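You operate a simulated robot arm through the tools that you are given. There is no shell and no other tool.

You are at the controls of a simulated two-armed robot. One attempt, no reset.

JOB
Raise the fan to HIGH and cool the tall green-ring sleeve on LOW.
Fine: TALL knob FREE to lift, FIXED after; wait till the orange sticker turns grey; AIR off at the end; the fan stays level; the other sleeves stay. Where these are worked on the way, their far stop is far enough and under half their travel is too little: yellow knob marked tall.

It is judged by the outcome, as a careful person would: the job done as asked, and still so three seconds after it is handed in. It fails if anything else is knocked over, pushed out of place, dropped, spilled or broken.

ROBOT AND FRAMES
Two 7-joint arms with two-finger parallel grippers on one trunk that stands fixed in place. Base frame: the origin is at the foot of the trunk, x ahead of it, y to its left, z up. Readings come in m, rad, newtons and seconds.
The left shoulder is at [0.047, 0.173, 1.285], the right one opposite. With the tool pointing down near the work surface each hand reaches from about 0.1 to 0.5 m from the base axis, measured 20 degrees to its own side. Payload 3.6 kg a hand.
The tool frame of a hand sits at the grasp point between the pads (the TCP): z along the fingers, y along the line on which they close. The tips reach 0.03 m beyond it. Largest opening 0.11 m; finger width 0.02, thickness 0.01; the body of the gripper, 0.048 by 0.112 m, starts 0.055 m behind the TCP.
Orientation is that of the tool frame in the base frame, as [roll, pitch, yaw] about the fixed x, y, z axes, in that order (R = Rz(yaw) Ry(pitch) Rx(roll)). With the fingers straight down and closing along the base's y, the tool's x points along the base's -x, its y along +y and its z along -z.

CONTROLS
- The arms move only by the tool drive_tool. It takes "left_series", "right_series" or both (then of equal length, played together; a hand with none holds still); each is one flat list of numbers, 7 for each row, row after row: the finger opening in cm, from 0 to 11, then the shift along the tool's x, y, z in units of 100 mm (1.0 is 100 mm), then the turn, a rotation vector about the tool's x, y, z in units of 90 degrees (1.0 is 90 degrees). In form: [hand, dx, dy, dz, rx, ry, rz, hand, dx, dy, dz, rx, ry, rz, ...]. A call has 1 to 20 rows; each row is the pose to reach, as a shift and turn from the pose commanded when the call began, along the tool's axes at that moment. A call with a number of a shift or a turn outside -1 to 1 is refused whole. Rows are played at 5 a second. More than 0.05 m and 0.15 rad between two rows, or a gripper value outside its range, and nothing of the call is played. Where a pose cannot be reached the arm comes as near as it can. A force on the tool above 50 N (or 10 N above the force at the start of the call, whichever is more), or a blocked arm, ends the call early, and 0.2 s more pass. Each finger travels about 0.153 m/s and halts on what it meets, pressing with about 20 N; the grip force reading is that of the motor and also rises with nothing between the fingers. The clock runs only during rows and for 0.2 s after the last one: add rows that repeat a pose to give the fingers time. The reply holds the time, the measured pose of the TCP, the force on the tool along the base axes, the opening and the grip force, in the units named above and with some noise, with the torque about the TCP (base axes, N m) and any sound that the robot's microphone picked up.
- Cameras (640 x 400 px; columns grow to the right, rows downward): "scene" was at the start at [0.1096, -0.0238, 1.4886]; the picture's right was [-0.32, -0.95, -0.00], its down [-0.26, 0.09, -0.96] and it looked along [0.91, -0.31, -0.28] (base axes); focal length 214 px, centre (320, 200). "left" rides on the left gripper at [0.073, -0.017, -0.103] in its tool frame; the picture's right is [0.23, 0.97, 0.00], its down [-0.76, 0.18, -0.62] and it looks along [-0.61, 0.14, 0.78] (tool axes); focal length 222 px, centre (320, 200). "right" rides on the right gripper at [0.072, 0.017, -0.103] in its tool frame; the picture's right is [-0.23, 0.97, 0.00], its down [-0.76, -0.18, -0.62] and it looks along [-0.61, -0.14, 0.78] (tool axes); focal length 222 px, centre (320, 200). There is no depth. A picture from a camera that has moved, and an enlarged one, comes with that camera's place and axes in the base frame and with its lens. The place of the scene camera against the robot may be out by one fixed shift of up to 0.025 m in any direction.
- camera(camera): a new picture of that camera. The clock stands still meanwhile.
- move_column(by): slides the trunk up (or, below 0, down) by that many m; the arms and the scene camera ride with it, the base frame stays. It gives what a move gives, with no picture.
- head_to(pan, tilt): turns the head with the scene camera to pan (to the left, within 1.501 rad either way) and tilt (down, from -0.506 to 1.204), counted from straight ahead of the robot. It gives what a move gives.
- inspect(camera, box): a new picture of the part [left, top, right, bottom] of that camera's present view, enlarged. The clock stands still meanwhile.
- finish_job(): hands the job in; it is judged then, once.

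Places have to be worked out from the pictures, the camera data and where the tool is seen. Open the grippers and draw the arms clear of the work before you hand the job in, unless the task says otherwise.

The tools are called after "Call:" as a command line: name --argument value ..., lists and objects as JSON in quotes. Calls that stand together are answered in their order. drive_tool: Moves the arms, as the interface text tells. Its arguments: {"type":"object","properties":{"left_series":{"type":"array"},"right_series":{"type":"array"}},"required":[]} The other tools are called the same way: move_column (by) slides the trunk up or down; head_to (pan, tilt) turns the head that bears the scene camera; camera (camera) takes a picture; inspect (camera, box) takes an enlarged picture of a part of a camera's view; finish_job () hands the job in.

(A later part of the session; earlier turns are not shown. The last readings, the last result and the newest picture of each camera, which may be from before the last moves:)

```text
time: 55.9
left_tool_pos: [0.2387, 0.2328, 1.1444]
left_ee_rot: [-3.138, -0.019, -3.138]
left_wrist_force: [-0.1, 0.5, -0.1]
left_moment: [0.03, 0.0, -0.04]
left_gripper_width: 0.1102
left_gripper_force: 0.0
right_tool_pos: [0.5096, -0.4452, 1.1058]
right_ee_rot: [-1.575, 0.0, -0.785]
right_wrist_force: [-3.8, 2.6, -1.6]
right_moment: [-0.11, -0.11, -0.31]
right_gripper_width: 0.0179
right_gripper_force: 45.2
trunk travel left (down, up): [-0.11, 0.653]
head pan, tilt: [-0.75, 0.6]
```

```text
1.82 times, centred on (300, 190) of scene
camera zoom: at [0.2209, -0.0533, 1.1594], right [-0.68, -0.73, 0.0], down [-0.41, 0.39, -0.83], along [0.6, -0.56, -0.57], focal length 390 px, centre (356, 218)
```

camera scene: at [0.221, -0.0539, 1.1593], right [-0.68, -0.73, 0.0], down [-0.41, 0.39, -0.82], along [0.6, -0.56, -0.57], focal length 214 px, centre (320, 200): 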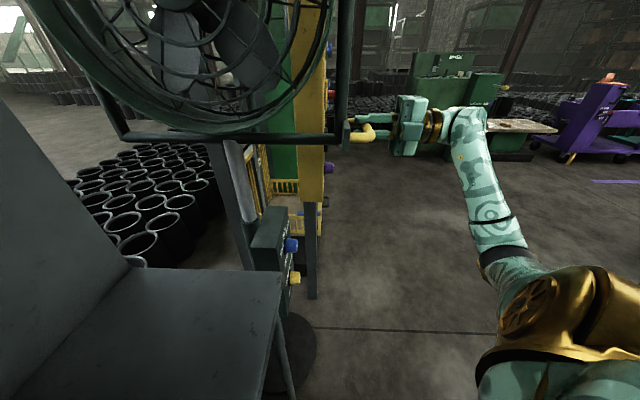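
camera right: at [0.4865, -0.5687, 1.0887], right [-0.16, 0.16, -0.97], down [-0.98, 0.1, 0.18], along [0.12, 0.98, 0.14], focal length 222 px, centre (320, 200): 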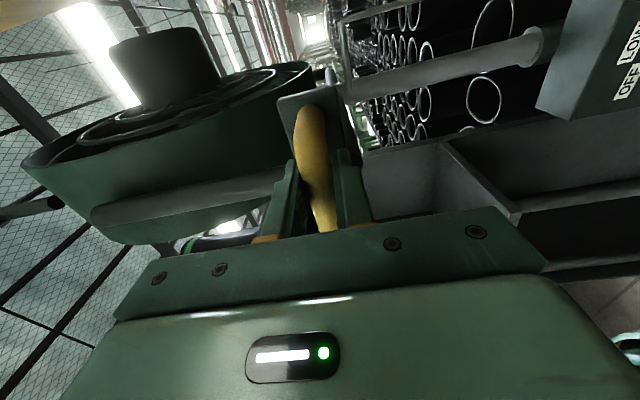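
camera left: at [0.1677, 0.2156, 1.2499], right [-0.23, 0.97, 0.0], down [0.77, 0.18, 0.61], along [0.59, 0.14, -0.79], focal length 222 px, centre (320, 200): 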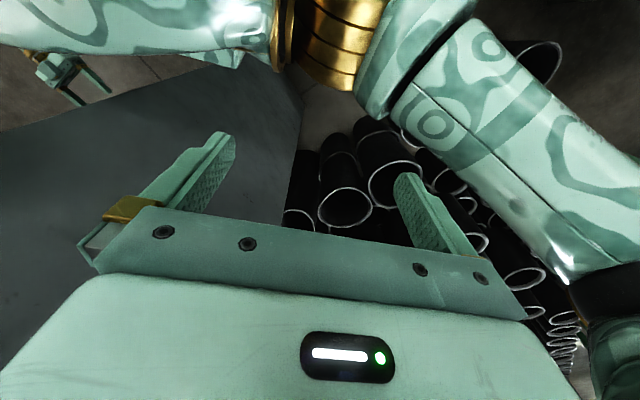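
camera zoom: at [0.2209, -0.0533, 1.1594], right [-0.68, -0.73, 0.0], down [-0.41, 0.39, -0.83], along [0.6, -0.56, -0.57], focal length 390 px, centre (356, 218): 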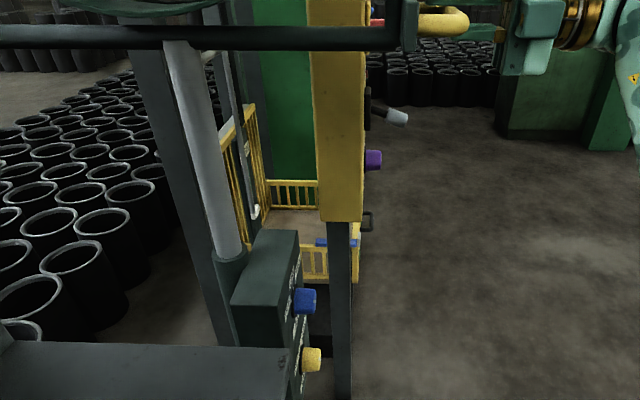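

Lift is now 0.20 m. I test whether the fan stays by loosening the fingers slightly (the lower finger stays just under the bar) for a second.

Call:
drive_tool --right_series '[3, 0, 0, 0, 0, 0, 0, 3, 0, 0, 0, 0, 0, 0, 3, 0, 0, 0, 0, 0, 0, 3, 0, 0, 0, 0, 0, 0, 3, 0, 0, 0, 0, 0, 0]'

Call:
camera --camera "right"

```text
time: 57.0
left_tool_pos: [0.2405, 0.233, 1.1434]
left_ee_rot: [-3.138, -0.016, -3.138]
left_wrist_force: [-1.1, 0.3, 0.8]
left_moment: [0.0, -0.01, 0.0]
left_gripper_width: 0.1102
left_gripper_force: 0.1
right_tool_pos: [0.5094, -0.4443, 1.1045]
right_ee_rot: [-1.576, 0.002, -0.785]
right_wrist_force: [0.0, 0.5, 0.2]
right_moment: [0.0, 0.01, -0.02]
right_gripper_width: 0.0299
right_gripper_force: 0.0
trunk travel left (down, up): [-0.11, 0.653]
head pan, tilt: [-0.75, 0.6]
```

```text
taken
camera right: at [0.4866, -0.5692, 1.088], right [-0.16, 0.16, -0.97], down [-0.98, 0.1, 0.18], along [0.12, 0.98, 0.14], focal length 222 px, centre (320, 200)
```

right: 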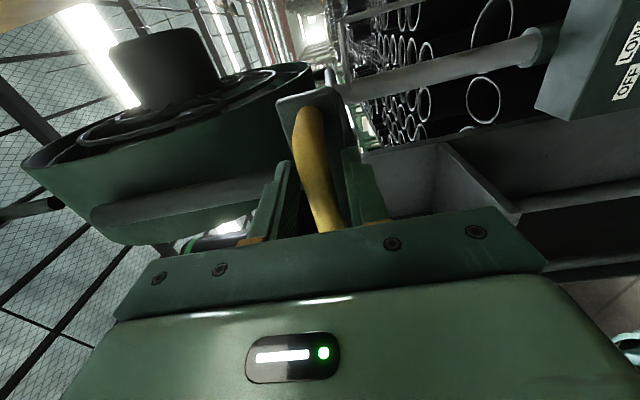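

The fan stays put with the grip loosened. I look at the pointer and scale with the scene camera first.

Call:
inspect --camera "scene" --box '[250, 130, 320, 230]'

Call:
inspect --camera "right" --box '[300, 0, 420, 120]'

```text
4.00 times, centred on (285, 180) of scene
camera zoom: at [0.2212, -0.0536, 1.1593], right [-0.68, -0.73, 0.0], down [-0.41, 0.39, -0.82], along [0.6, -0.56, -0.57], focal length 858 px, centre (460, 280)
```

zoom: 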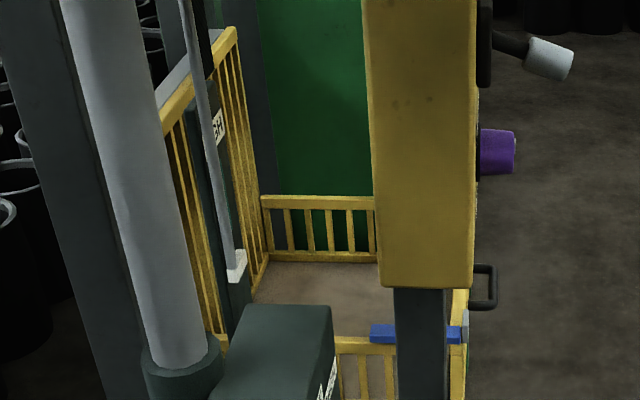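

```text
3.33 times, centred on (360, 60) of right
camera zoom: at [0.4866, -0.5692, 1.088], right [-0.16, 0.16, -0.97], down [-0.98, 0.1, 0.18], along [0.12, 0.98, 0.14], focal length 740 px, centre (187, 667)
```

zoom: 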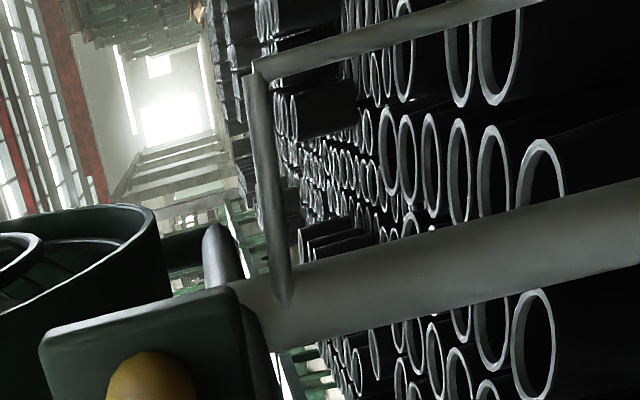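

The scale plate sits further back (≈t 0.33): HIGH block at z≈0.85, pointer now ≈0.80, so about 5 cm more is needed. I close again and lift 4.5 cm.

Call:
drive_tool --right_series '[0, 0, 0, 0, 0, 0, 0, 0, 0, 0, 0, 0, 0, 0, 0, 0, -0.1, 0, 0, 0, 0, 0, 0, -0.2, 0, 0, 0, 0, 0, 0, -0.3, 0, 0, 0, 0, 0, 0, -0.4, 0, 0, 0, 0, 0, 0, -0.45, 0, 0, 0, 0, 0, 0, -0.45, 0, 0, 0, 0]'

Call:
inspect --camera "scene" --box '[250, 110, 320, 210]'

Call:
camera --camera "scene"

```text
time: 58.9
left_tool_pos: [0.2402, 0.2324, 1.1438]
left_ee_rot: [-3.139, -0.018, 3.141]
left_wrist_force: [0.9, -0.2, -0.2]
left_moment: [-0.02, 0.01, -0.02]
left_gripper_width: 0.1097
left_gripper_force: 0.1
right_tool_pos: [0.5088, -0.4438, 1.1496]
right_ee_rot: [-1.574, 0.002, -0.785]
right_wrist_force: [-3.0, -3.0, -5.0]
right_moment: [-0.12, -0.07, 0.51]
right_gripper_width: 0.0178
right_gripper_force: 45.2
trunk travel left (down, up): [-0.11, 0.653]
head pan, tilt: [-0.75, 0.6]
```

```text
4.00 times, centred on (285, 160) of scene
camera zoom: at [0.2212, -0.0544, 1.1592], right [-0.68, -0.73, 0.0], down [-0.41, 0.39, -0.82], along [0.6, -0.56, -0.57], focal length 858 px, centre (460, 360)
```

zoom: 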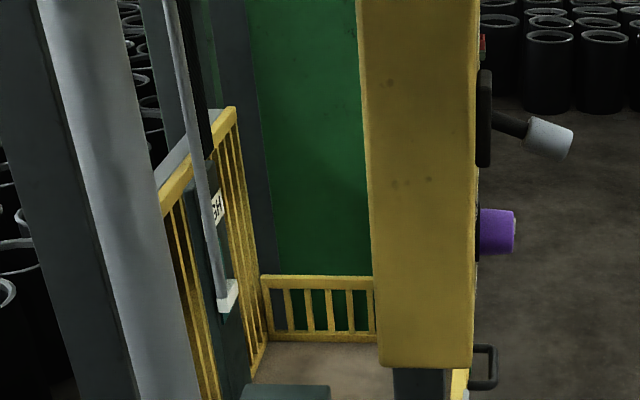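

```text
taken
camera scene: at [0.2212, -0.0544, 1.1592], right [-0.68, -0.73, 0.0], down [-0.41, 0.39, -0.82], along [0.6, -0.56, -0.57], focal length 214 px, centre (320, 200)
```

scene: 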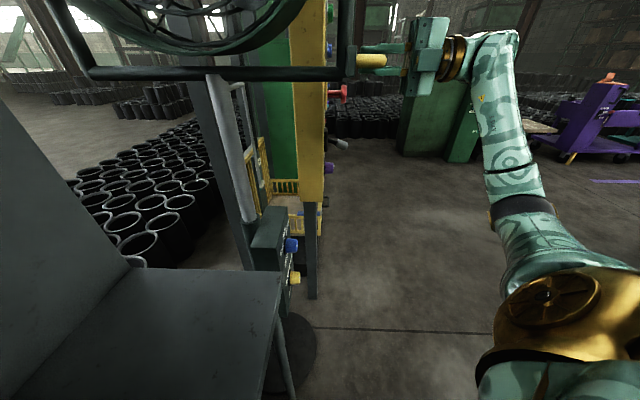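

The pointer is closer to the HIGH block. I zoom in more.

Call:
inspect --camera "scene" --box '[252, 150, 276, 195]'

```text
8.89 times, centred on (264, 172) of scene
camera zoom: at [0.2212, -0.0544, 1.1592], right [-0.68, -0.73, 0.0], down [-0.41, 0.39, -0.82], along [0.6, -0.56, -0.57], focal length 1906 px, centre (818, 444)
```

zoom: 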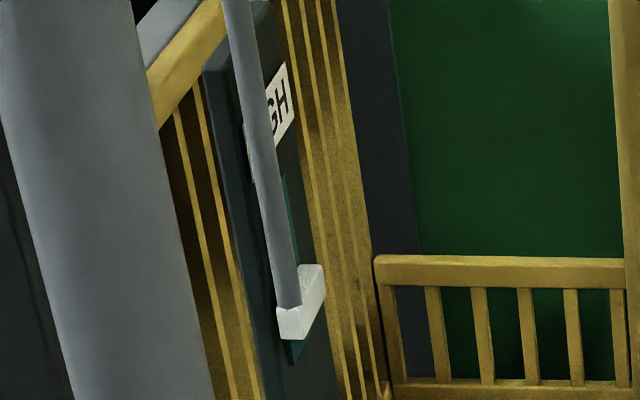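

The pointer overlaps the teal HIGH block. I release the handle, back away level, and then check the scale from the lower vantage used before.

Call:
drive_tool --right_series '[4, 0, 0, 0, 0, 0, 0, 7, 0, 0, 0, 0, 0, 0, 7, 0, 0, 0, 0, 0, 0, 7, 0, 0, -0.25, 0, 0, 0, 7, 0, 0, -0.5, 0, 0, 0, 7, 0, 0, -0.75, 0, 0, 0, 7, 0, 0, -1.0, 0, 0, 0, 7, 0, 0, -1.0, 0, 0, 0]'

Call:
inspect --camera "scene" --box '[252, 150, 276, 195]'

Call:
camera --camera "right"

```text
time: 60.6
left_tool_pos: [0.2414, 0.2332, 1.1442]
left_ee_rot: [-3.137, -0.016, -3.139]
left_wrist_force: [-0.2, -0.4, 0.1]
left_moment: [0.03, -0.01, -0.02]
left_gripper_width: 0.1098
left_gripper_force: 0.1
right_tool_pos: [0.4381, -0.5149, 1.1506]
right_ee_rot: [-1.577, 0.0, -0.785]
right_wrist_force: [-0.3, -0.7, -1.0]
right_moment: [-0.04, 0.03, 0.01]
right_gripper_width: 0.07
right_gripper_force: 0.1
trunk travel left (down, up): [-0.11, 0.653]
head pan, tilt: [-0.75, 0.6]
```

```text
8.89 times, centred on (264, 172) of scene
camera zoom: at [0.2213, -0.0536, 1.1592], right [-0.68, -0.73, 0.0], down [-0.41, 0.39, -0.82], along [0.6, -0.56, -0.57], focal length 1906 px, centre (818, 444)
```

zoom: 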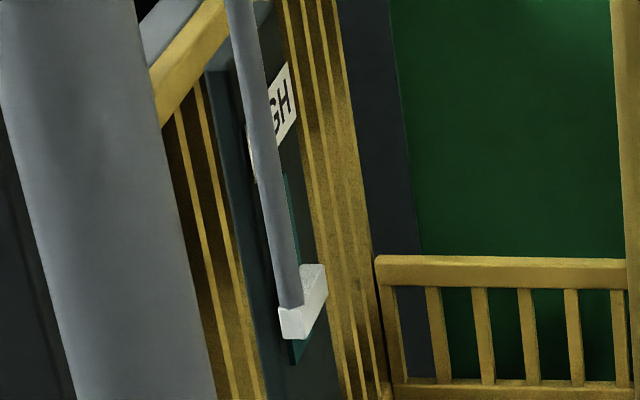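

```text
taken
camera right: at [0.4154, -0.6396, 1.134], right [-0.16, 0.16, -0.97], down [-0.98, 0.1, 0.18], along [0.12, 0.98, 0.14], focal length 222 px, centre (320, 200)
```

right: 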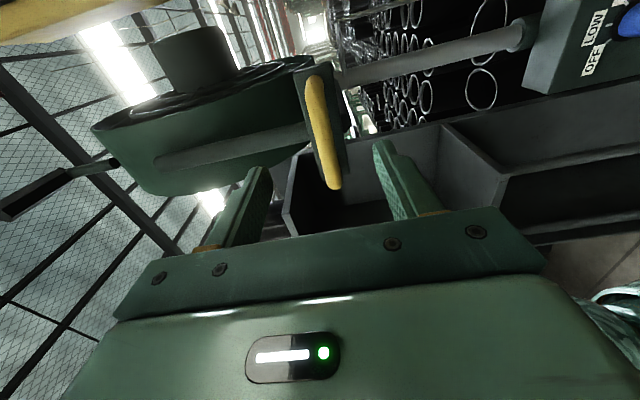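

The fan holds its height with the hand off. I descend in front of it, rolling back toward the knob-turning orientation, to view the scale and then the TALL knob.

Call:
drive_tool --right_series '[7, 0, 0.12, -0.05, 0, 0, 0.08, 7, 0, 0.25, -0.05, 0, 0, 0.16, 7, 0, 0.37, -0.05, 0, 0, 0.24, 7, 0, 0.5, -0.05, 0, 0, 0.32, 7, 0, 0.62, -0.05, 0, 0, 0.4, 7, 0, 0.75, -0.05, 0, 0, 0.48, 7, 0, 0.87, -0.05, 0, 0, 0.56, 7, 0, 1.0, -0.05, 0, 0, 0.64, 7, 0, 1.0, -0.05, 0, 0, 0.64]'

Call:
drive_tool --right_series '[7, 0.21, 0.13, 0, 0, 0, 0, 7, 0.42, 0.27, 0, 0, 0, 0, 7, 0.63, 0.4, 0, 0, 0, 0, 7, 0.84, 0.53, 0, 0, 0, 0, 7, 0.84, 0.53, 0, 0, 0, 0]'

Call:
drive_tool --right_series '[7, 0.21, 0.13, 0, 0, 0, 0, 7, 0.42, 0.27, 0, 0, 0, 0, 7, 0.63, 0.4, 0, 0, 0, 0, 7, 0.84, 0.53, 0, 0, 0, 0, 7, 0.84, 0.53, 0, 0, 0, 0]'

Call:
camera --camera "right"

```text
time: 62.6
left_tool_pos: [0.24, 0.2329, 1.1443]
left_ee_rot: [-3.138, -0.017, -3.139]
left_wrist_force: [0.4, -0.2, -0.2]
left_moment: [-0.02, 0.01, -0.03]
left_gripper_width: 0.1099
left_gripper_force: 0.0
right_tool_pos: [0.434, -0.5168, 1.0496]
right_ee_rot: [-1.579, 1.008, -0.792]
right_wrist_force: [0.0, -0.3, -0.8]
right_moment: [0.02, -0.02, 0.0]
right_gripper_width: 0.0702
right_gripper_force: 0.2
trunk travel left (down, up): [-0.11, 0.653]
head pan, tilt: [-0.75, 0.6]
```

```text
time: 63.9
left_tool_pos: [0.2398, 0.2343, 1.1433]
left_ee_rot: [-3.14, -0.019, -3.139]
left_wrist_force: [0.3, 0.4, 0.0]
left_moment: [0.01, 0.01, -0.01]
left_gripper_width: 0.11
left_gripper_force: 0.0
right_tool_pos: [0.4349, -0.5176, 0.9516]
right_ee_rot: [-1.58, 1.004, -0.791]
right_wrist_force: [-0.4, 0.3, -0.7]
right_moment: [0.01, 0.02, 0.01]
right_gripper_width: 0.07
right_gripper_force: 0.1
trunk travel left (down, up): [-0.11, 0.653]
head pan, tilt: [-0.75, 0.6]
```

```text
time: 65.0
left_tool_pos: [0.2392, 0.2338, 1.1432]
left_ee_rot: [-3.137, -0.019, -3.138]
left_wrist_force: [0.3, -0.3, 0.3]
left_moment: [0.01, -0.02, 0.0]
left_gripper_width: 0.1099
left_gripper_force: 0.1
right_tool_pos: [0.4343, -0.5203, 0.8506]
right_ee_rot: [-1.579, 1.005, -0.793]
right_wrist_force: [0.3, 0.5, -0.6]
right_moment: [0.02, -0.01, 0.0]
right_gripper_width: 0.07
right_gripper_force: 0.1
trunk travel left (down, up): [-0.11, 0.653]
head pan, tilt: [-0.75, 0.6]
```

```text
taken
camera right: at [0.3778, -0.6105, 0.7804], right [-0.67, 0.67, -0.33], down [-0.62, -0.26, 0.74], along [0.41, 0.7, 0.58], focal length 222 px, centre (320, 200)
```

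right: 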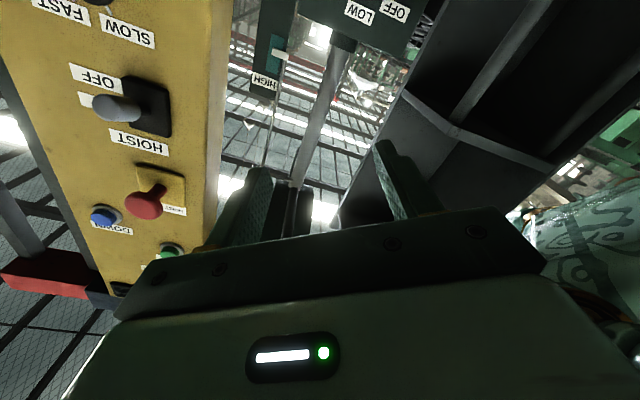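

The HIGH mark and pointer are visible at the top of the view. I zoom in there.

Call:
inspect --camera "right" --box '[240, 20, 320, 110]'

```text
4.44 times, centred on (280, 65) of right
camera zoom: at [0.3778, -0.6105, 0.7804], right [-0.67, 0.67, -0.33], down [-0.62, -0.26, 0.74], along [0.41, 0.7, 0.58], focal length 987 px, centre (498, 800)
```

zoom: 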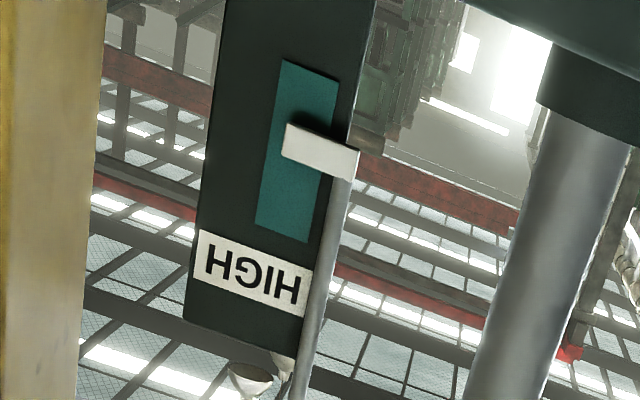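

The pointer sits at the centre of the teal HIGH block. I now go down to the yellow knob to set it back to FIXED.

Call:
drive_tool --right_series '[7, 0.2, 0.15, 0, 0, 0, 0, 7, 0.4, 0.3, 0, 0, 0, 0, 7, 0.6, 0.45, 0, 0, 0, 0, 7, 0.81, 0.607, 0, 0, 0, 0, 7, 0.81, 0.607, 0, 0, 0, 0]'

Call:
drive_tool --right_series '[7, 0.2, 0.15, 0.1, 0, 0, 0, 7, 0.4, 0.3, 0.2, 0, 0, 0, 7, 0.6, 0.45, 0.3, 0, 0, 0, 7, 0.81, 0.607, 0.4, 0, 0, 0, 7, 0.81, 0.607, 0.4, 0, 0, 0]'

Call:
drive_tool --right_series '[7, 0.2, 0.15, 0.2, 0, 0, 0, 7, 0.4, 0.3, 0.4, 0, 0, 0, 7, 0.6, 0.45, 0.6, 0, 0, 0, 7, 0.81, 0.607, 0.8, 0, 0, 0, 7, 0.81, 0.607, 1.0, 0, 0, 0, 7, 0.81, 0.607, 1.0, 0, 0, 0]'

Call:
camera --camera "right"

```text
time: 66.2
left_tool_pos: [0.2397, 0.2335, 1.1444]
left_ee_rot: [-3.14, -0.018, -3.138]
left_wrist_force: [0.0, -0.4, 0.0]
left_moment: [-0.01, 0.01, 0.05]
left_gripper_width: 0.1102
left_gripper_force: 0.1
right_tool_pos: [0.4292, -0.5142, 0.7486]
right_ee_rot: [-1.58, 1.008, -0.793]
right_wrist_force: [-0.2, 0.2, -0.1]
right_moment: [-0.03, 0.02, -0.01]
right_gripper_width: 0.0699
right_gripper_force: 0.1
trunk travel left (down, up): [-0.11, 0.653]
head pan, tilt: [-0.75, 0.6]
```

```text
time: 67.5
left_tool_pos: [0.2397, 0.2331, 1.144]
left_ee_rot: [-3.137, -0.017, -3.14]
left_wrist_force: [-0.3, 0.2, -1.2]
left_moment: [-0.01, 0.02, -0.04]
left_gripper_width: 0.1097
left_gripper_force: 0.0
right_tool_pos: [0.4485, -0.4798, 0.6494]
right_ee_rot: [-1.579, 1.006, -0.793]
right_wrist_force: [-0.4, -0.2, -0.3]
right_moment: [0.03, 0.01, -0.01]
right_gripper_width: 0.0697
right_gripper_force: 0.1
trunk travel left (down, up): [-0.11, 0.653]
head pan, tilt: [-0.75, 0.6]
```

```text
time: 68.8
left_tool_pos: [0.2398, 0.2349, 1.143]
left_ee_rot: [-3.138, -0.017, -3.136]
left_wrist_force: [-0.5, -0.2, -0.2]
left_moment: [0.01, 0.02, 0.03]
left_gripper_width: 0.1101
left_gripper_force: 0.1
right_tool_pos: [0.5136, -0.4054, 0.5494]
right_ee_rot: [-1.579, 1.005, -0.793]
right_wrist_force: [-0.2, -0.6, -0.1]
right_moment: [0.02, -0.02, -0.02]
right_gripper_width: 0.0699
right_gripper_force: 0.0
trunk travel left (down, up): [-0.11, 0.653]
head pan, tilt: [-0.75, 0.6]
```

```text
taken
camera right: at [0.4571, -0.4951, 0.4793], right [-0.67, 0.67, -0.33], down [-0.62, -0.26, 0.74], along [0.41, 0.7, 0.58], focal length 222 px, centre (320, 200)
```

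right: 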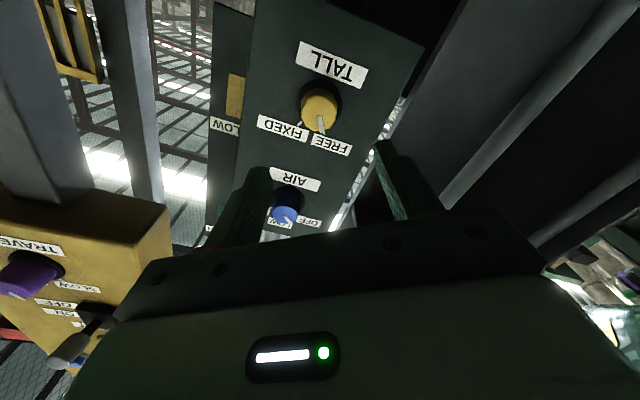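

Aligned with the knob (s 0.650, z 0.549), 0.125 m short. I advance in two moves to the same grip depth as before.

Call:
drive_tool --right_series '[7, 0, 0, 0.25, 0, 0, 0, 7, 0, 0, 0.5, 0, 0, 0, 7, 0, 0, 0.75, 0, 0, 0, 7, 0, 0, 0.9, 0, 0, 0, 7, 0, 0, 0.9, 0, 0, 0]'

Call:
drive_tool --right_series '[7, 0.01, 0, 0.15, 0, 0, 0, 7, 0.01, 0, 0.3, 0, 0, 0, 7, 0.01, 0, 0.34, 0, 0, 0, 7, 0.01, 0, 0.34, 0, 0, 0]'

Call:
camera --camera "right"

```text
time: 70.0
left_tool_pos: [0.2401, 0.2332, 1.1439]
left_ee_rot: [-3.139, -0.017, -3.137]
left_wrist_force: [-0.6, -0.3, -0.2]
left_moment: [-0.02, -0.06, 0.0]
left_gripper_width: 0.1096
left_gripper_force: 0.1
right_tool_pos: [0.5791, -0.3405, 0.5488]
right_ee_rot: [-1.579, 1.006, -0.792]
right_wrist_force: [-0.6, -0.8, 0.0]
right_moment: [0.0, -0.01, 0.03]
right_gripper_width: 0.0699
right_gripper_force: 0.1
trunk travel left (down, up): [-0.11, 0.653]
head pan, tilt: [-0.75, 0.6]
```

```text
time: 71.0
left_tool_pos: [0.2398, 0.233, 1.1446]
left_ee_rot: [-3.138, -0.018, -3.139]
left_wrist_force: [0.0, -0.8, 0.8]
left_moment: [0.01, 0.02, 0.02]
left_gripper_width: 0.1103
left_gripper_force: 0.1
right_tool_pos: [0.6044, -0.3181, 0.5468]
right_ee_rot: [-1.579, 1.005, -0.792]
right_wrist_force: [0.1, -0.1, 0.7]
right_moment: [-0.05, 0.0, 0.0]
right_gripper_width: 0.0699
right_gripper_force: 0.1
trunk travel left (down, up): [-0.11, 0.653]
head pan, tilt: [-0.75, 0.6]
```

```text
taken
camera right: at [0.5467, -0.408, 0.477], right [-0.67, 0.67, -0.33], down [-0.62, -0.26, 0.74], along [0.41, 0.7, 0.58], focal length 222 px, centre (320, 200)
```

right: 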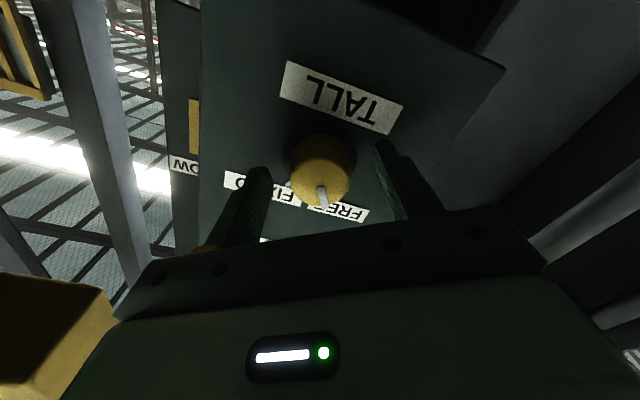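

The knob is between the pads. I close on it and turn +31° (clockwise) first.

Call:
drive_tool --right_series '[0, 0, 0, 0, 0, 0, 0, 0, 0, 0, 0, 0, 0, 0, 0, 0, 0, 0, 0, 0, 0, 0, 0, 0, 0, 0, 0, 0.06, 0, 0, 0, 0, 0, 0, 0.12, 0, 0, 0, 0, 0, 0, 0.18, 0, 0, 0, 0, 0, 0, 0.24, 0, 0, 0, 0, 0, 0, 0.3, 0, 0, 0, 0, 0, 0, 0.35, 0, 0, 0, 0, 0, 0, 0.35]'

Call:
camera --camera "right"

```text
time: 73.2
left_tool_pos: [0.2382, 0.2337, 1.144]
left_ee_rot: [-3.137, -0.016, -3.141]
left_wrist_force: [0.6, 0.4, 0.6]
left_moment: [0.0, -0.01, -0.01]
left_gripper_width: 0.1099
left_gripper_force: 0.1
right_tool_pos: [0.6014, -0.3165, 0.5472]
right_ee_rot: [-1.825, 1.556, -1.04]
right_wrist_force: [-3.1, 0.9, 9.0]
right_moment: [0.22, -0.21, 0.15]
right_gripper_width: 0.0397
right_gripper_force: 45.4
trunk travel left (down, up): [-0.11, 0.653]
head pan, tilt: [-0.75, 0.6]
```

```text
taken
camera right: at [0.5176, -0.3788, 0.4744], right [-0.69, 0.69, 0.21], down [-0.32, -0.56, 0.77], along [0.65, 0.46, 0.61], focal length 222 px, centre (320, 200)
```

right: 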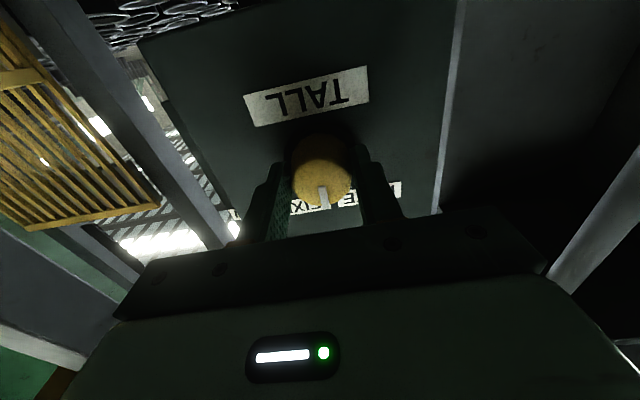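

The knob turns along with the hand under small force. I turn another ~33° to the FIXED stop.

Call:
drive_tool --right_series '[0, -0.01, 0, 0, 0, 0, 0.06, 0, -0.01, 0, 0, 0, 0, 0.12, 0, -0.01, 0, 0, 0, 0, 0.18, 0, -0.01, 0, 0, 0, 0, 0.24, 0, -0.01, 0, 0, 0, 0, 0.3, 0, -0.01, 0, 0, 0, 0, 0.36, 0, -0.01, 0, 0, 0, 0, 0.37, 0, -0.01, 0, 0, 0, 0, 0.37]'

Call:
inspect --camera "right" --box '[240, 90, 400, 230]'

```text
time: 75.0
left_tool_pos: [0.2393, 0.2338, 1.1443]
left_ee_rot: [-3.136, -0.015, -3.14]
left_wrist_force: [-0.2, 0.3, 0.4]
left_moment: [0.03, 0.02, -0.03]
left_gripper_width: 0.11
left_gripper_force: 0.1
right_tool_pos: [0.6022, -0.3161, 0.5477]
right_ee_rot: [1.582, 1.006, 2.368]
right_wrist_force: [-24.2, 12.4, 4.7]
right_moment: [-0.37, -0.39, 0.75]
right_gripper_width: 0.04
right_gripper_force: 45.0
trunk travel left (down, up): [-0.11, 0.653]
head pan, tilt: [-0.75, 0.6]
```

```text
2.86 times, centred on (320, 160) of right
camera zoom: at [0.4905, -0.352, 0.4964], right [-0.49, 0.5, 0.71], down [-0.04, -0.83, 0.55], along [0.87, 0.24, 0.43], focal length 635 px, centre (320, 314)
```

zoom: 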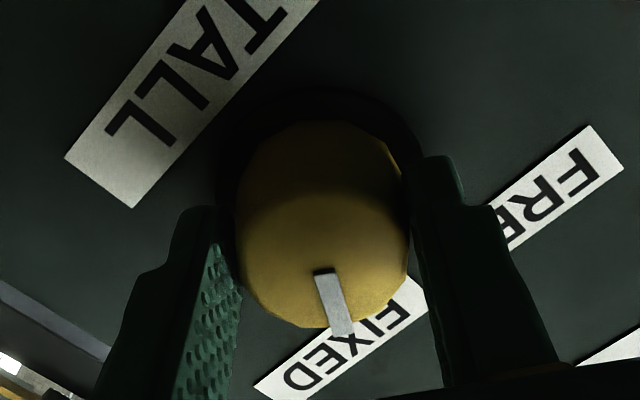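

A resisting torque of ~0.5 N·m shows the stop is reached at FIXED. I open and back off to verify.

Call:
drive_tool --right_series '[7, 0, 0, 0, 0, 0, 0, 7, 0, 0, 0, 0, 0, 0, 7, 0, 0, -0.2, 0, 0, 0, 7, 0, 0, -0.5, 0, 0, 0, 7, 0, 0, -0.8, 0, 0, 0, 7, 0, 0, -1.0, 0, 0, 0, 7, 0, 0, -1.0, 0, 0, 0]'

Call:
camera --camera "right"

Call:
inspect --camera "right" --box '[240, 50, 400, 210]'

Call:
inspect --camera "scene" --box '[252, 150, 276, 195]'

```text
time: 76.7
left_tool_pos: [0.2403, 0.2335, 1.1441]
left_ee_rot: [-3.137, -0.017, -3.137]
left_wrist_force: [-1.0, 0.4, -0.1]
left_moment: [0.01, 0.01, 0.01]
left_gripper_width: 0.1099
left_gripper_force: 0.1
right_tool_pos: [0.5327, -0.3875, 0.549]
right_ee_rot: [1.579, 1.003, 2.364]
right_wrist_force: [0.6, -0.1, -1.1]
right_moment: [0.01, -0.03, 0.0]
right_gripper_width: 0.0697
right_gripper_force: 0.0
trunk travel left (down, up): [-0.11, 0.653]
head pan, tilt: [-0.75, 0.6]
```

```text
taken
camera right: at [0.4201, -0.4239, 0.4962], right [-0.49, 0.5, 0.71], down [-0.04, -0.83, 0.55], along [0.87, 0.24, 0.43], focal length 222 px, centre (320, 200)
```

right: 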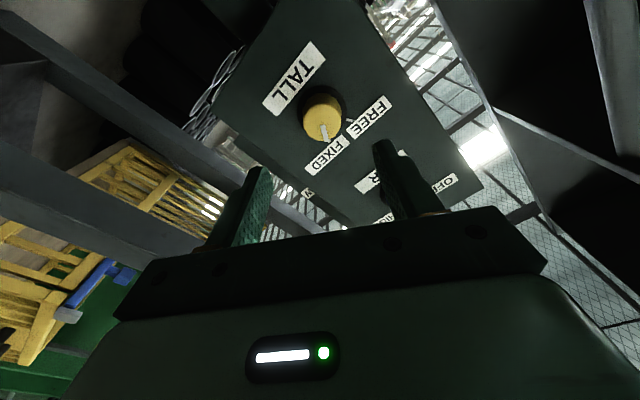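

```text
2.50 times, centred on (320, 130) of right
camera zoom: at [0.4201, -0.4239, 0.4962], right [-0.49, 0.5, 0.71], down [-0.04, -0.83, 0.55], along [0.87, 0.24, 0.43], focal length 555 px, centre (320, 375)
```

zoom: 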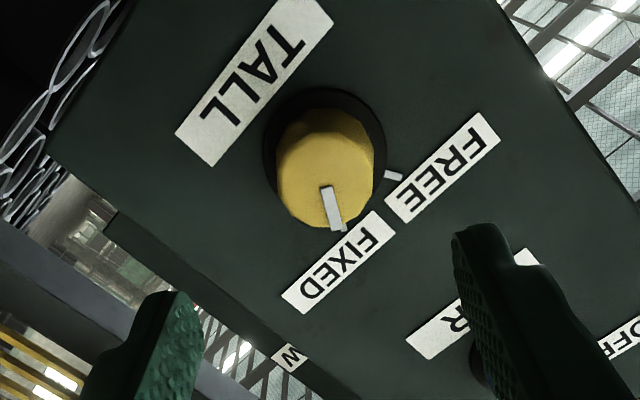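

```text
8.89 times, centred on (264, 172) of scene
camera zoom: at [0.2213, -0.0535, 1.1593], right [-0.68, -0.73, 0.0], down [-0.41, 0.39, -0.82], along [0.6, -0.56, -0.57], focal length 1906 px, centre (818, 444)
```

zoom: 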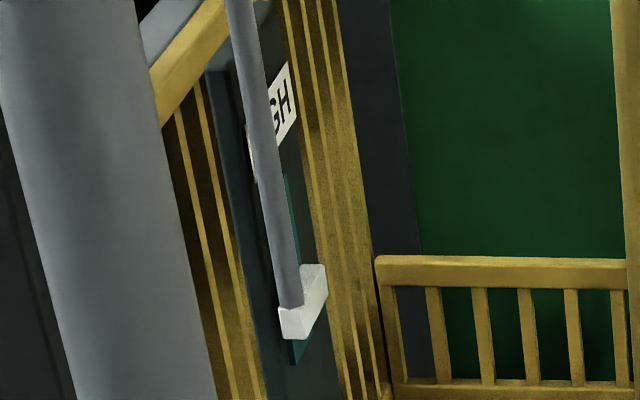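

TALL is FIXED and the fan is steady at HIGH. Next is the AIR knob (≈0.15 m above): I raise the hand 0.1 m while rolling it to −23° so the 45° OFF→LOW turn is centred.

Call:
drive_tool --right_series '[7, -0.11, 0.07, 0, 0, 0, -0.075, 7, -0.21, 0.135, 0, 0, 0, -0.15, 7, -0.32, 0.2, 0, 0, 0, -0.225, 7, -0.42, 0.27, 0, 0, 0, -0.3, 7, -0.53, 0.34, 0, 0, 0, -0.375, 7, -0.63, 0.4, 0, 0, 0, -0.45, 7, -0.74, 0.47, 0, 0, 0, -0.525, 7, -0.843, 0.538, 0, 0, 0, -0.6, 7, -0.843, 0.538, 0, 0, 0, -0.6]'

Call:
drive_tool --right_series '[7, -0.2, -0.1, 0, 0, 0, 0, 7, -0.46, -0.195, 0, 0, 0, 0, 7, -0.46, -0.195, 0, 0, 0, 0]'

Call:
camera --camera "right"

Call:
inspect --camera "right" --box '[240, 40, 400, 200]'

```text
time: 78.7
left_tool_pos: [0.2403, 0.2334, 1.1436]
left_ee_rot: [-3.138, -0.018, -3.138]
left_wrist_force: [-0.2, 0.3, 0.0]
left_moment: [0.0, -0.02, 0.01]
left_gripper_width: 0.1103
left_gripper_force: 0.0
right_tool_pos: [0.5309, -0.3871, 0.6483]
right_ee_rot: [-1.582, 1.196, -0.797]
right_wrist_force: [-1.1, 0.1, 0.0]
right_moment: [0.02, 0.01, 0.02]
right_gripper_width: 0.07
right_gripper_force: 0.1
trunk travel left (down, up): [-0.11, 0.653]
head pan, tilt: [-0.75, 0.6]
```

```text
time: 79.5
left_tool_pos: [0.24, 0.2333, 1.1437]
left_ee_rot: [-3.138, -0.017, -3.138]
left_wrist_force: [0.4, 0.0, -0.7]
left_moment: [0.02, -0.01, 0.04]
left_gripper_width: 0.11
left_gripper_force: 0.0
right_tool_pos: [0.5314, -0.388, 0.6995]
right_ee_rot: [-1.583, 1.195, -0.797]
right_wrist_force: [0.5, 0.9, -0.1]
right_moment: [0.01, -0.03, 0.04]
right_gripper_width: 0.0701
right_gripper_force: 0.1
trunk travel left (down, up): [-0.11, 0.653]
head pan, tilt: [-0.75, 0.6]
```

```text
taken
camera right: at [0.4661, -0.469, 0.6261], right [-0.7, 0.7, -0.15], down [-0.52, -0.36, 0.78], along [0.49, 0.62, 0.61], focal length 222 px, centre (320, 200)
```

right: 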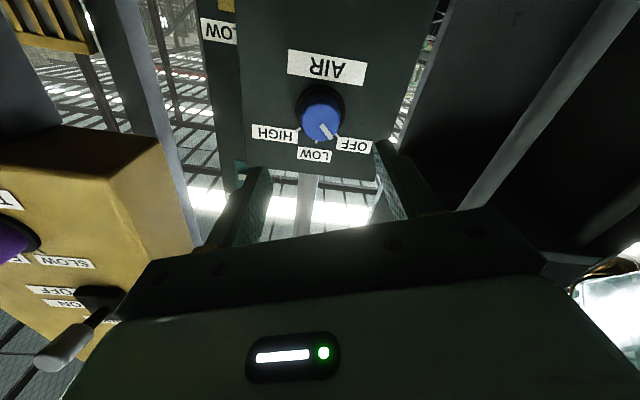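

```text
2.50 times, centred on (320, 120) of right
camera zoom: at [0.4661, -0.469, 0.6261], right [-0.7, 0.7, -0.15], down [-0.52, -0.36, 0.78], along [0.49, 0.62, 0.61], focal length 555 px, centre (320, 400)
```

zoom: 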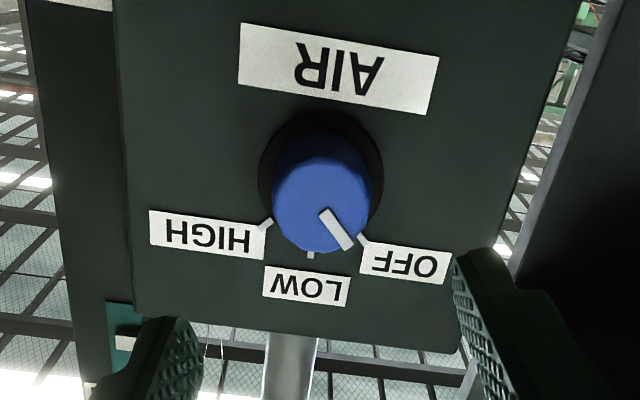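

The AIR knob is exactly on the finger axis, 0.11 m ahead, pointer at OFF. I advance 0.1 m.

Call:
drive_tool --right_series '[7, 0, 0, 0.25, 0, 0, 0, 7, 0, 0, 0.5, 0, 0, 0, 7, 0, 0, 0.75, 0, 0, 0, 7, 0, 0, 0.9, 0, 0, 0, 7, 0, 0, 1.0, 0, 0, 0, 7, 0, 0, 1.0, 0, 0, 0]'

Call:
camera --camera "right"

```text
time: 80.8
left_tool_pos: [0.2403, 0.2322, 1.1439]
left_ee_rot: [-3.138, -0.017, -3.138]
left_wrist_force: [0.7, -0.7, -0.7]
left_moment: [-0.02, 0.02, -0.02]
left_gripper_width: 0.1099
left_gripper_force: 0.1
right_tool_pos: [0.6049, -0.317, 0.6979]
right_ee_rot: [-1.585, 1.193, -0.799]
right_wrist_force: [-0.5, 0.7, -0.2]
right_moment: [-0.02, 0.0, 0.0]
right_gripper_width: 0.0701
right_gripper_force: 0.1
trunk travel left (down, up): [-0.11, 0.653]
head pan, tilt: [-0.75, 0.6]
```

```text
taken
camera right: at [0.5384, -0.3985, 0.6246], right [-0.7, 0.7, -0.15], down [-0.52, -0.36, 0.78], along [0.49, 0.62, 0.61], focal length 222 px, centre (320, 200)
```

right: 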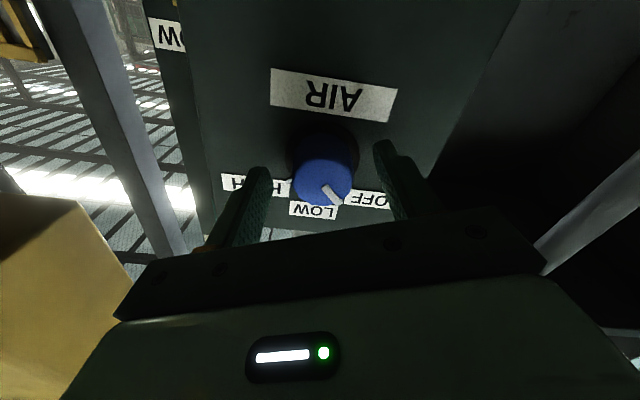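

The pads straddle the AIR knob. I close and turn it clockwise 45° toward LOW.

Call:
drive_tool --right_series '[0, 0, 0, 0, 0, 0, 0, 0, 0, 0, 0, 0, 0, 0, 0, 0, 0, 0, 0, 0, 0, 0, 0, 0, 0, 0, 0, 0.06, 0, 0, 0, 0, 0, 0, 0.12, 0, 0, 0, 0, 0, 0, 0.18, 0, 0, 0, 0, 0, 0, 0.24, 0, 0, 0, 0, 0, 0, 0.3, 0, 0, 0, 0, 0, 0, 0.36, 0, 0, 0, 0, 0, 0, 0.42, 0, 0, 0, 0, 0, 0, 0.48, 0, 0, 0, 0, 0, 0, 0.5, 0, 0, 0, 0, 0, 0, 0.5]'

Call:
inspect --camera "right" --box '[240, 90, 400, 230]'

```text
time: 83.7
left_tool_pos: [0.2392, 0.2339, 1.1436]
left_ee_rot: [-3.138, -0.015, -3.139]
left_wrist_force: [-0.1, 0.3, -0.1]
left_moment: [0.0, -0.02, -0.01]
left_gripper_width: 0.11
left_gripper_force: 0.0
right_tool_pos: [0.6019, -0.3153, 0.6982]
right_ee_rot: [1.588, 1.164, 2.378]
right_wrist_force: [-32.2, 18.3, -9.1]
right_moment: [0.18, -0.31, 0.65]
right_gripper_width: 0.04
right_gripper_force: 45.2
trunk travel left (down, up): [-0.11, 0.653]
head pan, tilt: [-0.75, 0.6]
```

```text
2.86 times, centred on (320, 160) of right
camera zoom: at [0.4977, -0.3581, 0.6381], right [-0.57, 0.57, 0.59], down [-0.11, -0.77, 0.63], along [0.82, 0.3, 0.5], focal length 635 px, centre (320, 314)
```

zoom: 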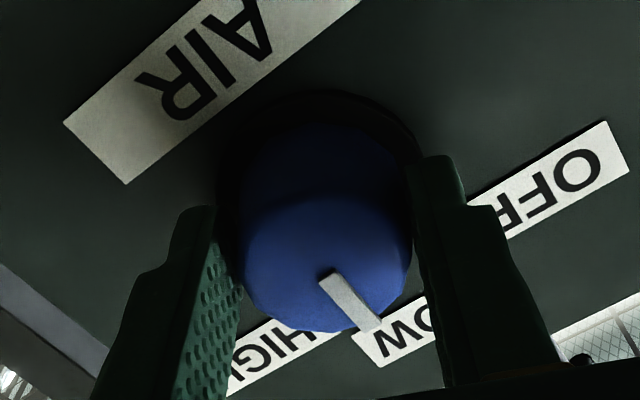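

The pointer looks to be at LOW. I open the fingers and back off to check.

Call:
drive_tool --right_series '[7, 0, 0, 0, 0, 0, 0, 7, 0, 0, 0, 0, 0, 0, 7, 0, 0, -0.2, 0, 0, 0, 7, 0, 0, -0.5, 0, 0, 0, 7, 0, 0, -0.8, 0, 0, 0, 7, 0, 0, -1.0, 0, 0, 0, 7, 0, 0, -1.0, 0, 0, 0]'

Call:
inspect --camera "right" --box '[240, 40, 400, 200]'

```text
time: 85.2
left_tool_pos: [0.2404, 0.2331, 1.1443]
left_ee_rot: [-3.139, -0.017, -3.138]
left_wrist_force: [-0.4, -0.6, 0.1]
left_moment: [-0.01, 0.0, -0.04]
left_gripper_width: 0.1101
left_gripper_force: 0.0
right_tool_pos: [0.5324, -0.387, 0.699]
right_ee_rot: [1.582, 1.159, 2.366]
right_wrist_force: [0.1, -0.4, -0.2]
right_moment: [-0.01, 0.0, 0.02]
right_gripper_width: 0.0699
right_gripper_force: 0.0
trunk travel left (down, up): [-0.11, 0.653]
head pan, tilt: [-0.75, 0.6]
```

```text
2.50 times, centred on (320, 120) of right
camera zoom: at [0.428, -0.4293, 0.6386], right [-0.57, 0.57, 0.6], down [-0.11, -0.77, 0.63], along [0.82, 0.29, 0.5], focal length 555 px, centre (320, 400)
```

zoom: 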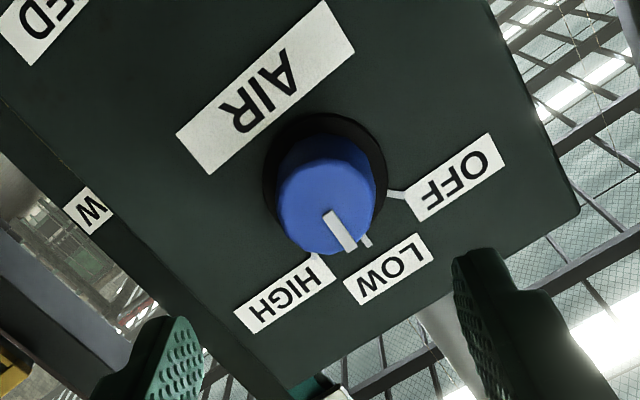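

The AIR pointer lines up with the LOW tick. I now turn the head up toward the sleeve to watch its sticker.

Call:
head_to --pan 0.0 --tilt -0.45

Call:
camera --camera "scene"

```text
time: 86.5
left_tool_pos: [0.2406, 0.2338, 1.1442]
left_ee_rot: [-3.14, -0.018, -3.137]
left_wrist_force: [0.8, -0.6, -0.1]
left_moment: [0.01, 0.03, 0.0]
left_gripper_width: 0.1104
left_gripper_force: 0.1
right_tool_pos: [0.533, -0.3868, 0.6991]
right_ee_rot: [1.583, 1.163, 2.366]
right_wrist_force: [0.2, 0.5, 0.4]
right_moment: [-0.01, 0.02, 0.0]
right_gripper_width: 0.07
right_gripper_force: 0.1
trunk travel left (down, up): [-0.11, 0.653]
head pan, tilt: [0.0, -0.45]
```

```text
taken
camera scene: at [0.2268, 0.0067, 1.2511], right [0.0, -1.0, 0.0], down [0.43, 0.0, -0.9], along [0.9, 0.0, 0.43], focal length 214 px, centre (320, 200)
```

scene: 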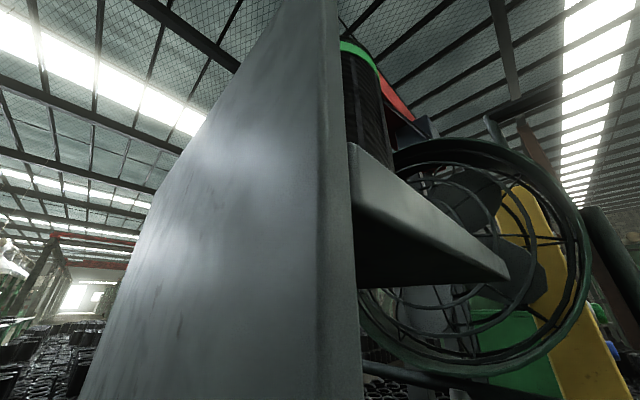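

The shelf wall blocks the sticker from this low viewpoint and the head is near it. I back the right hand off, return the head to its earlier heading, and raise the trunk to see over the wall.

Call:
drive_tool --right_series '[7, 0, 0, -0.3, 0, 0, 0, 7, 0, 0, -0.6, 0, 0, 0, 7, 0, 0, -0.9, 0, 0, 0, 7, 0, 0, -1.0, 0, 0, 0]'

Call:
drive_tool --right_series '[7, 0, 0, -0.3, 0, 0, 0, 7, 0, 0, -0.6, 0, 0, 0, 7, 0, 0, -0.6, 0, 0, 0]'

Call:
move_column --by 0.15

Call:
camera --camera "right"

Call:
camera --camera "scene"

```text
time: 87.5
left_tool_pos: [0.241, 0.2325, 1.1427]
left_ee_rot: [-3.138, -0.018, -3.141]
left_wrist_force: [0.4, -0.1, 0.2]
left_moment: [-0.01, 0.02, 0.01]
left_gripper_width: 0.1099
left_gripper_force: 0.0
right_tool_pos: [0.4618, -0.4584, 0.6993]
right_ee_rot: [1.581, 1.161, 2.366]
right_wrist_force: [-0.4, -0.3, -0.5]
right_moment: [0.0, -0.02, 0.02]
right_gripper_width: 0.0697
right_gripper_force: 0.0
trunk travel left (down, up): [-0.11, 0.653]
head pan, tilt: [0.0, -0.45]
```

```text
time: 88.3
left_tool_pos: [0.24, 0.2349, 1.1433]
left_ee_rot: [-3.14, -0.018, -3.14]
left_wrist_force: [0.1, 0.5, 0.5]
left_moment: [0.0, 0.02, 0.04]
left_gripper_width: 0.11
left_gripper_force: 0.0
right_tool_pos: [0.4202, -0.5016, 0.6992]
right_ee_rot: [1.584, 1.161, 2.367]
right_wrist_force: [-1.1, -0.3, 0.6]
right_moment: [-0.01, 0.0, -0.02]
right_gripper_width: 0.07
right_gripper_force: 0.0
trunk travel left (down, up): [-0.11, 0.653]
head pan, tilt: [0.0, -0.45]
```

```text
time: 90.1
left_tool_pos: [0.2414, 0.2334, 1.294]
left_ee_rot: [-3.137, -0.02, -3.136]
left_wrist_force: [0.2, 0.5, -0.8]
left_moment: [0.0, -0.04, -0.03]
left_gripper_width: 0.1102
left_gripper_force: 0.1
right_tool_pos: [0.421, -0.5016, 0.8484]
right_ee_rot: [1.583, 1.162, 2.368]
right_wrist_force: [-0.9, 0.0, 0.8]
right_moment: [-0.01, -0.02, 0.03]
right_gripper_width: 0.0698
right_gripper_force: 0.0
trunk travel left (down, up): [-0.26, 0.503]
head pan, tilt: [0.0, -0.45]
```

```text
taken
camera right: at [0.3156, -0.5431, 0.789], right [-0.57, 0.57, 0.6], down [-0.11, -0.77, 0.63], along [0.82, 0.29, 0.5], focal length 222 px, centre (320, 200)
```

right: 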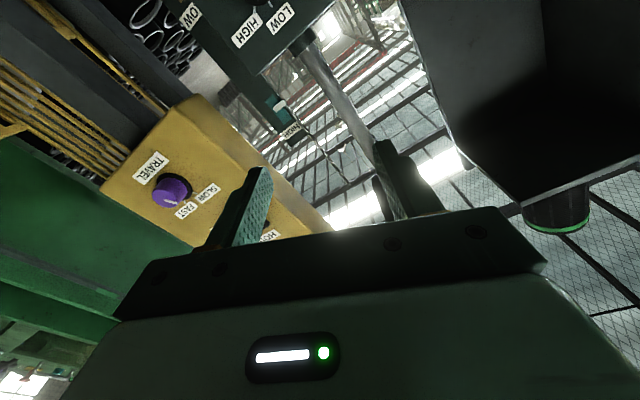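

```text
taken
camera scene: at [0.1443, 0.0066, 1.4085], right [0.0, -1.0, 0.0], down [0.43, 0.0, -0.9], along [0.9, 0.0, 0.43], focal length 214 px, centre (320, 200)
```

scene: 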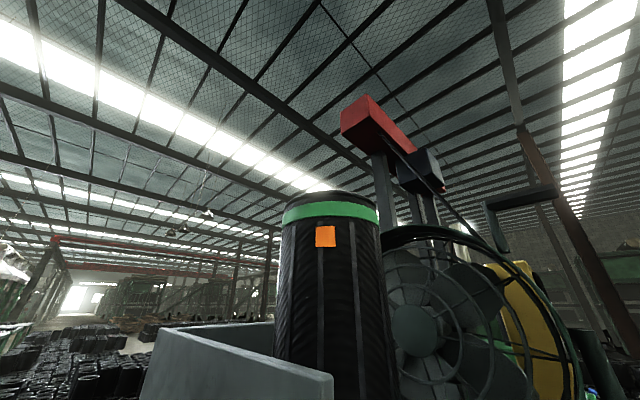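

Now the sticker is in view and still orange. I wait with hold rows (4 s) and look again, also checking that the fan turns.

Call:
inspect --camera "scene" --box '[250, 170, 560, 400]'

Call:
drive_tool --left_series '[11, 0, 0, 0, 0, 0, 0, 11, 0, 0, 0, 0, 0, 0, 11, 0, 0, 0, 0, 0, 0, 11, 0, 0, 0, 0, 0, 0, 11, 0, 0, 0, 0, 0, 0, 11, 0, 0, 0, 0, 0, 0, 11, 0, 0, 0, 0, 0, 0, 11, 0, 0, 0, 0, 0, 0, 11, 0, 0, 0, 0, 0, 0, 11, 0, 0, 0, 0, 0, 0, 11, 0, 0, 0, 0, 0, 0, 11, 0, 0, 0, 0, 0, 0, 11, 0, 0, 0, 0, 0, 0, 11, 0, 0, 0, 0, 0, 0, 11, 0, 0, 0, 0, 0, 0]'

Call:
inspect --camera "scene" --box '[250, 170, 560, 400]'

```text
1.74 times, centred on (405, 285) of scene
camera zoom: at [0.1443, 0.0066, 1.4085], right [0.0, -1.0, 0.0], down [0.43, 0.0, -0.9], along [0.9, 0.0, 0.43], focal length 373 px, centre (172, 52)
```

zoom: 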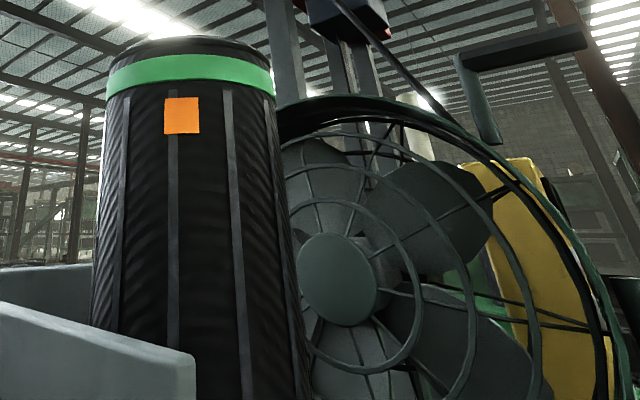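

```text
time: 93.3
left_tool_pos: [0.2401, 0.2334, 1.2946]
left_ee_rot: [-3.137, -0.017, -3.138]
left_wrist_force: [-0.4, 0.6, 0.1]
left_moment: [0.0, 0.02, -0.02]
left_gripper_width: 0.11
left_gripper_force: 0.1
right_tool_pos: [0.421, -0.5017, 0.8491]
right_ee_rot: [1.581, 1.161, 2.366]
right_wrist_force: [0.0, 0.3, 0.0]
right_moment: [0.01, 0.02, -0.01]
right_gripper_width: 0.0701
right_gripper_force: 0.0
trunk travel left (down, up): [-0.26, 0.503]
head pan, tilt: [0.0, -0.45]
```

```text
1.74 times, centred on (405, 285) of scene
camera zoom: at [0.1438, 0.0067, 1.4087], right [0.0, -1.0, 0.0], down [0.43, 0.0, -0.9], along [0.9, 0.0, 0.43], focal length 373 px, centre (172, 52)
```

zoom: 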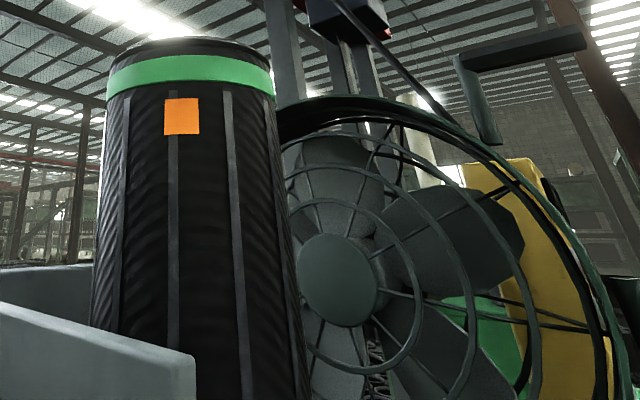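

The fan blades have moved between pictures, so the fan is running; the sticker is still orange. I keep waiting.

Call:
drive_tool --left_series '[11, 0, 0, 0, 0, 0, 0, 11, 0, 0, 0, 0, 0, 0, 11, 0, 0, 0, 0, 0, 0, 11, 0, 0, 0, 0, 0, 0, 11, 0, 0, 0, 0, 0, 0, 11, 0, 0, 0, 0, 0, 0, 11, 0, 0, 0, 0, 0, 0, 11, 0, 0, 0, 0, 0, 0, 11, 0, 0, 0, 0, 0, 0, 11, 0, 0, 0, 0, 0, 0, 11, 0, 0, 0, 0, 0, 0, 11, 0, 0, 0, 0, 0, 0, 11, 0, 0, 0, 0, 0, 0, 11, 0, 0, 0, 0, 0, 0, 11, 0, 0, 0, 0, 0, 0, 11, 0, 0, 0, 0, 0, 0, 11, 0, 0, 0, 0, 0, 0, 11, 0, 0, 0, 0, 0, 0, 11, 0, 0, 0, 0, 0, 0, 11, 0, 0, 0, 0, 0, 0]'

Call:
inspect --camera "scene" --box '[250, 170, 450, 330]'

```text
time: 97.5
left_tool_pos: [0.2404, 0.2329, 1.2952]
left_ee_rot: [-3.137, -0.016, -3.138]
left_wrist_force: [-0.2, -0.3, 0.3]
left_moment: [0.0, 0.0, -0.02]
left_gripper_width: 0.1099
left_gripper_force: 0.2
right_tool_pos: [0.4199, -0.5014, 0.8485]
right_ee_rot: [1.581, 1.165, 2.366]
right_wrist_force: [-0.6, 0.0, 0.3]
right_moment: [-0.01, 0.03, 0.0]
right_gripper_width: 0.0699
right_gripper_force: 0.1
trunk travel left (down, up): [-0.26, 0.503]
head pan, tilt: [0.0, -0.45]
```

```text
2.50 times, centred on (350, 250) of scene
camera zoom: at [0.1438, 0.0067, 1.4087], right [0.0, -1.0, 0.0], down [0.43, 0.0, -0.9], along [0.9, 0.0, 0.43], focal length 536 px, centre (245, 75)
```

zoom: 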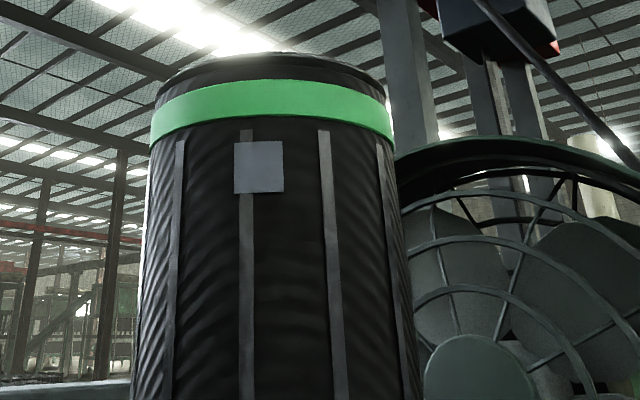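

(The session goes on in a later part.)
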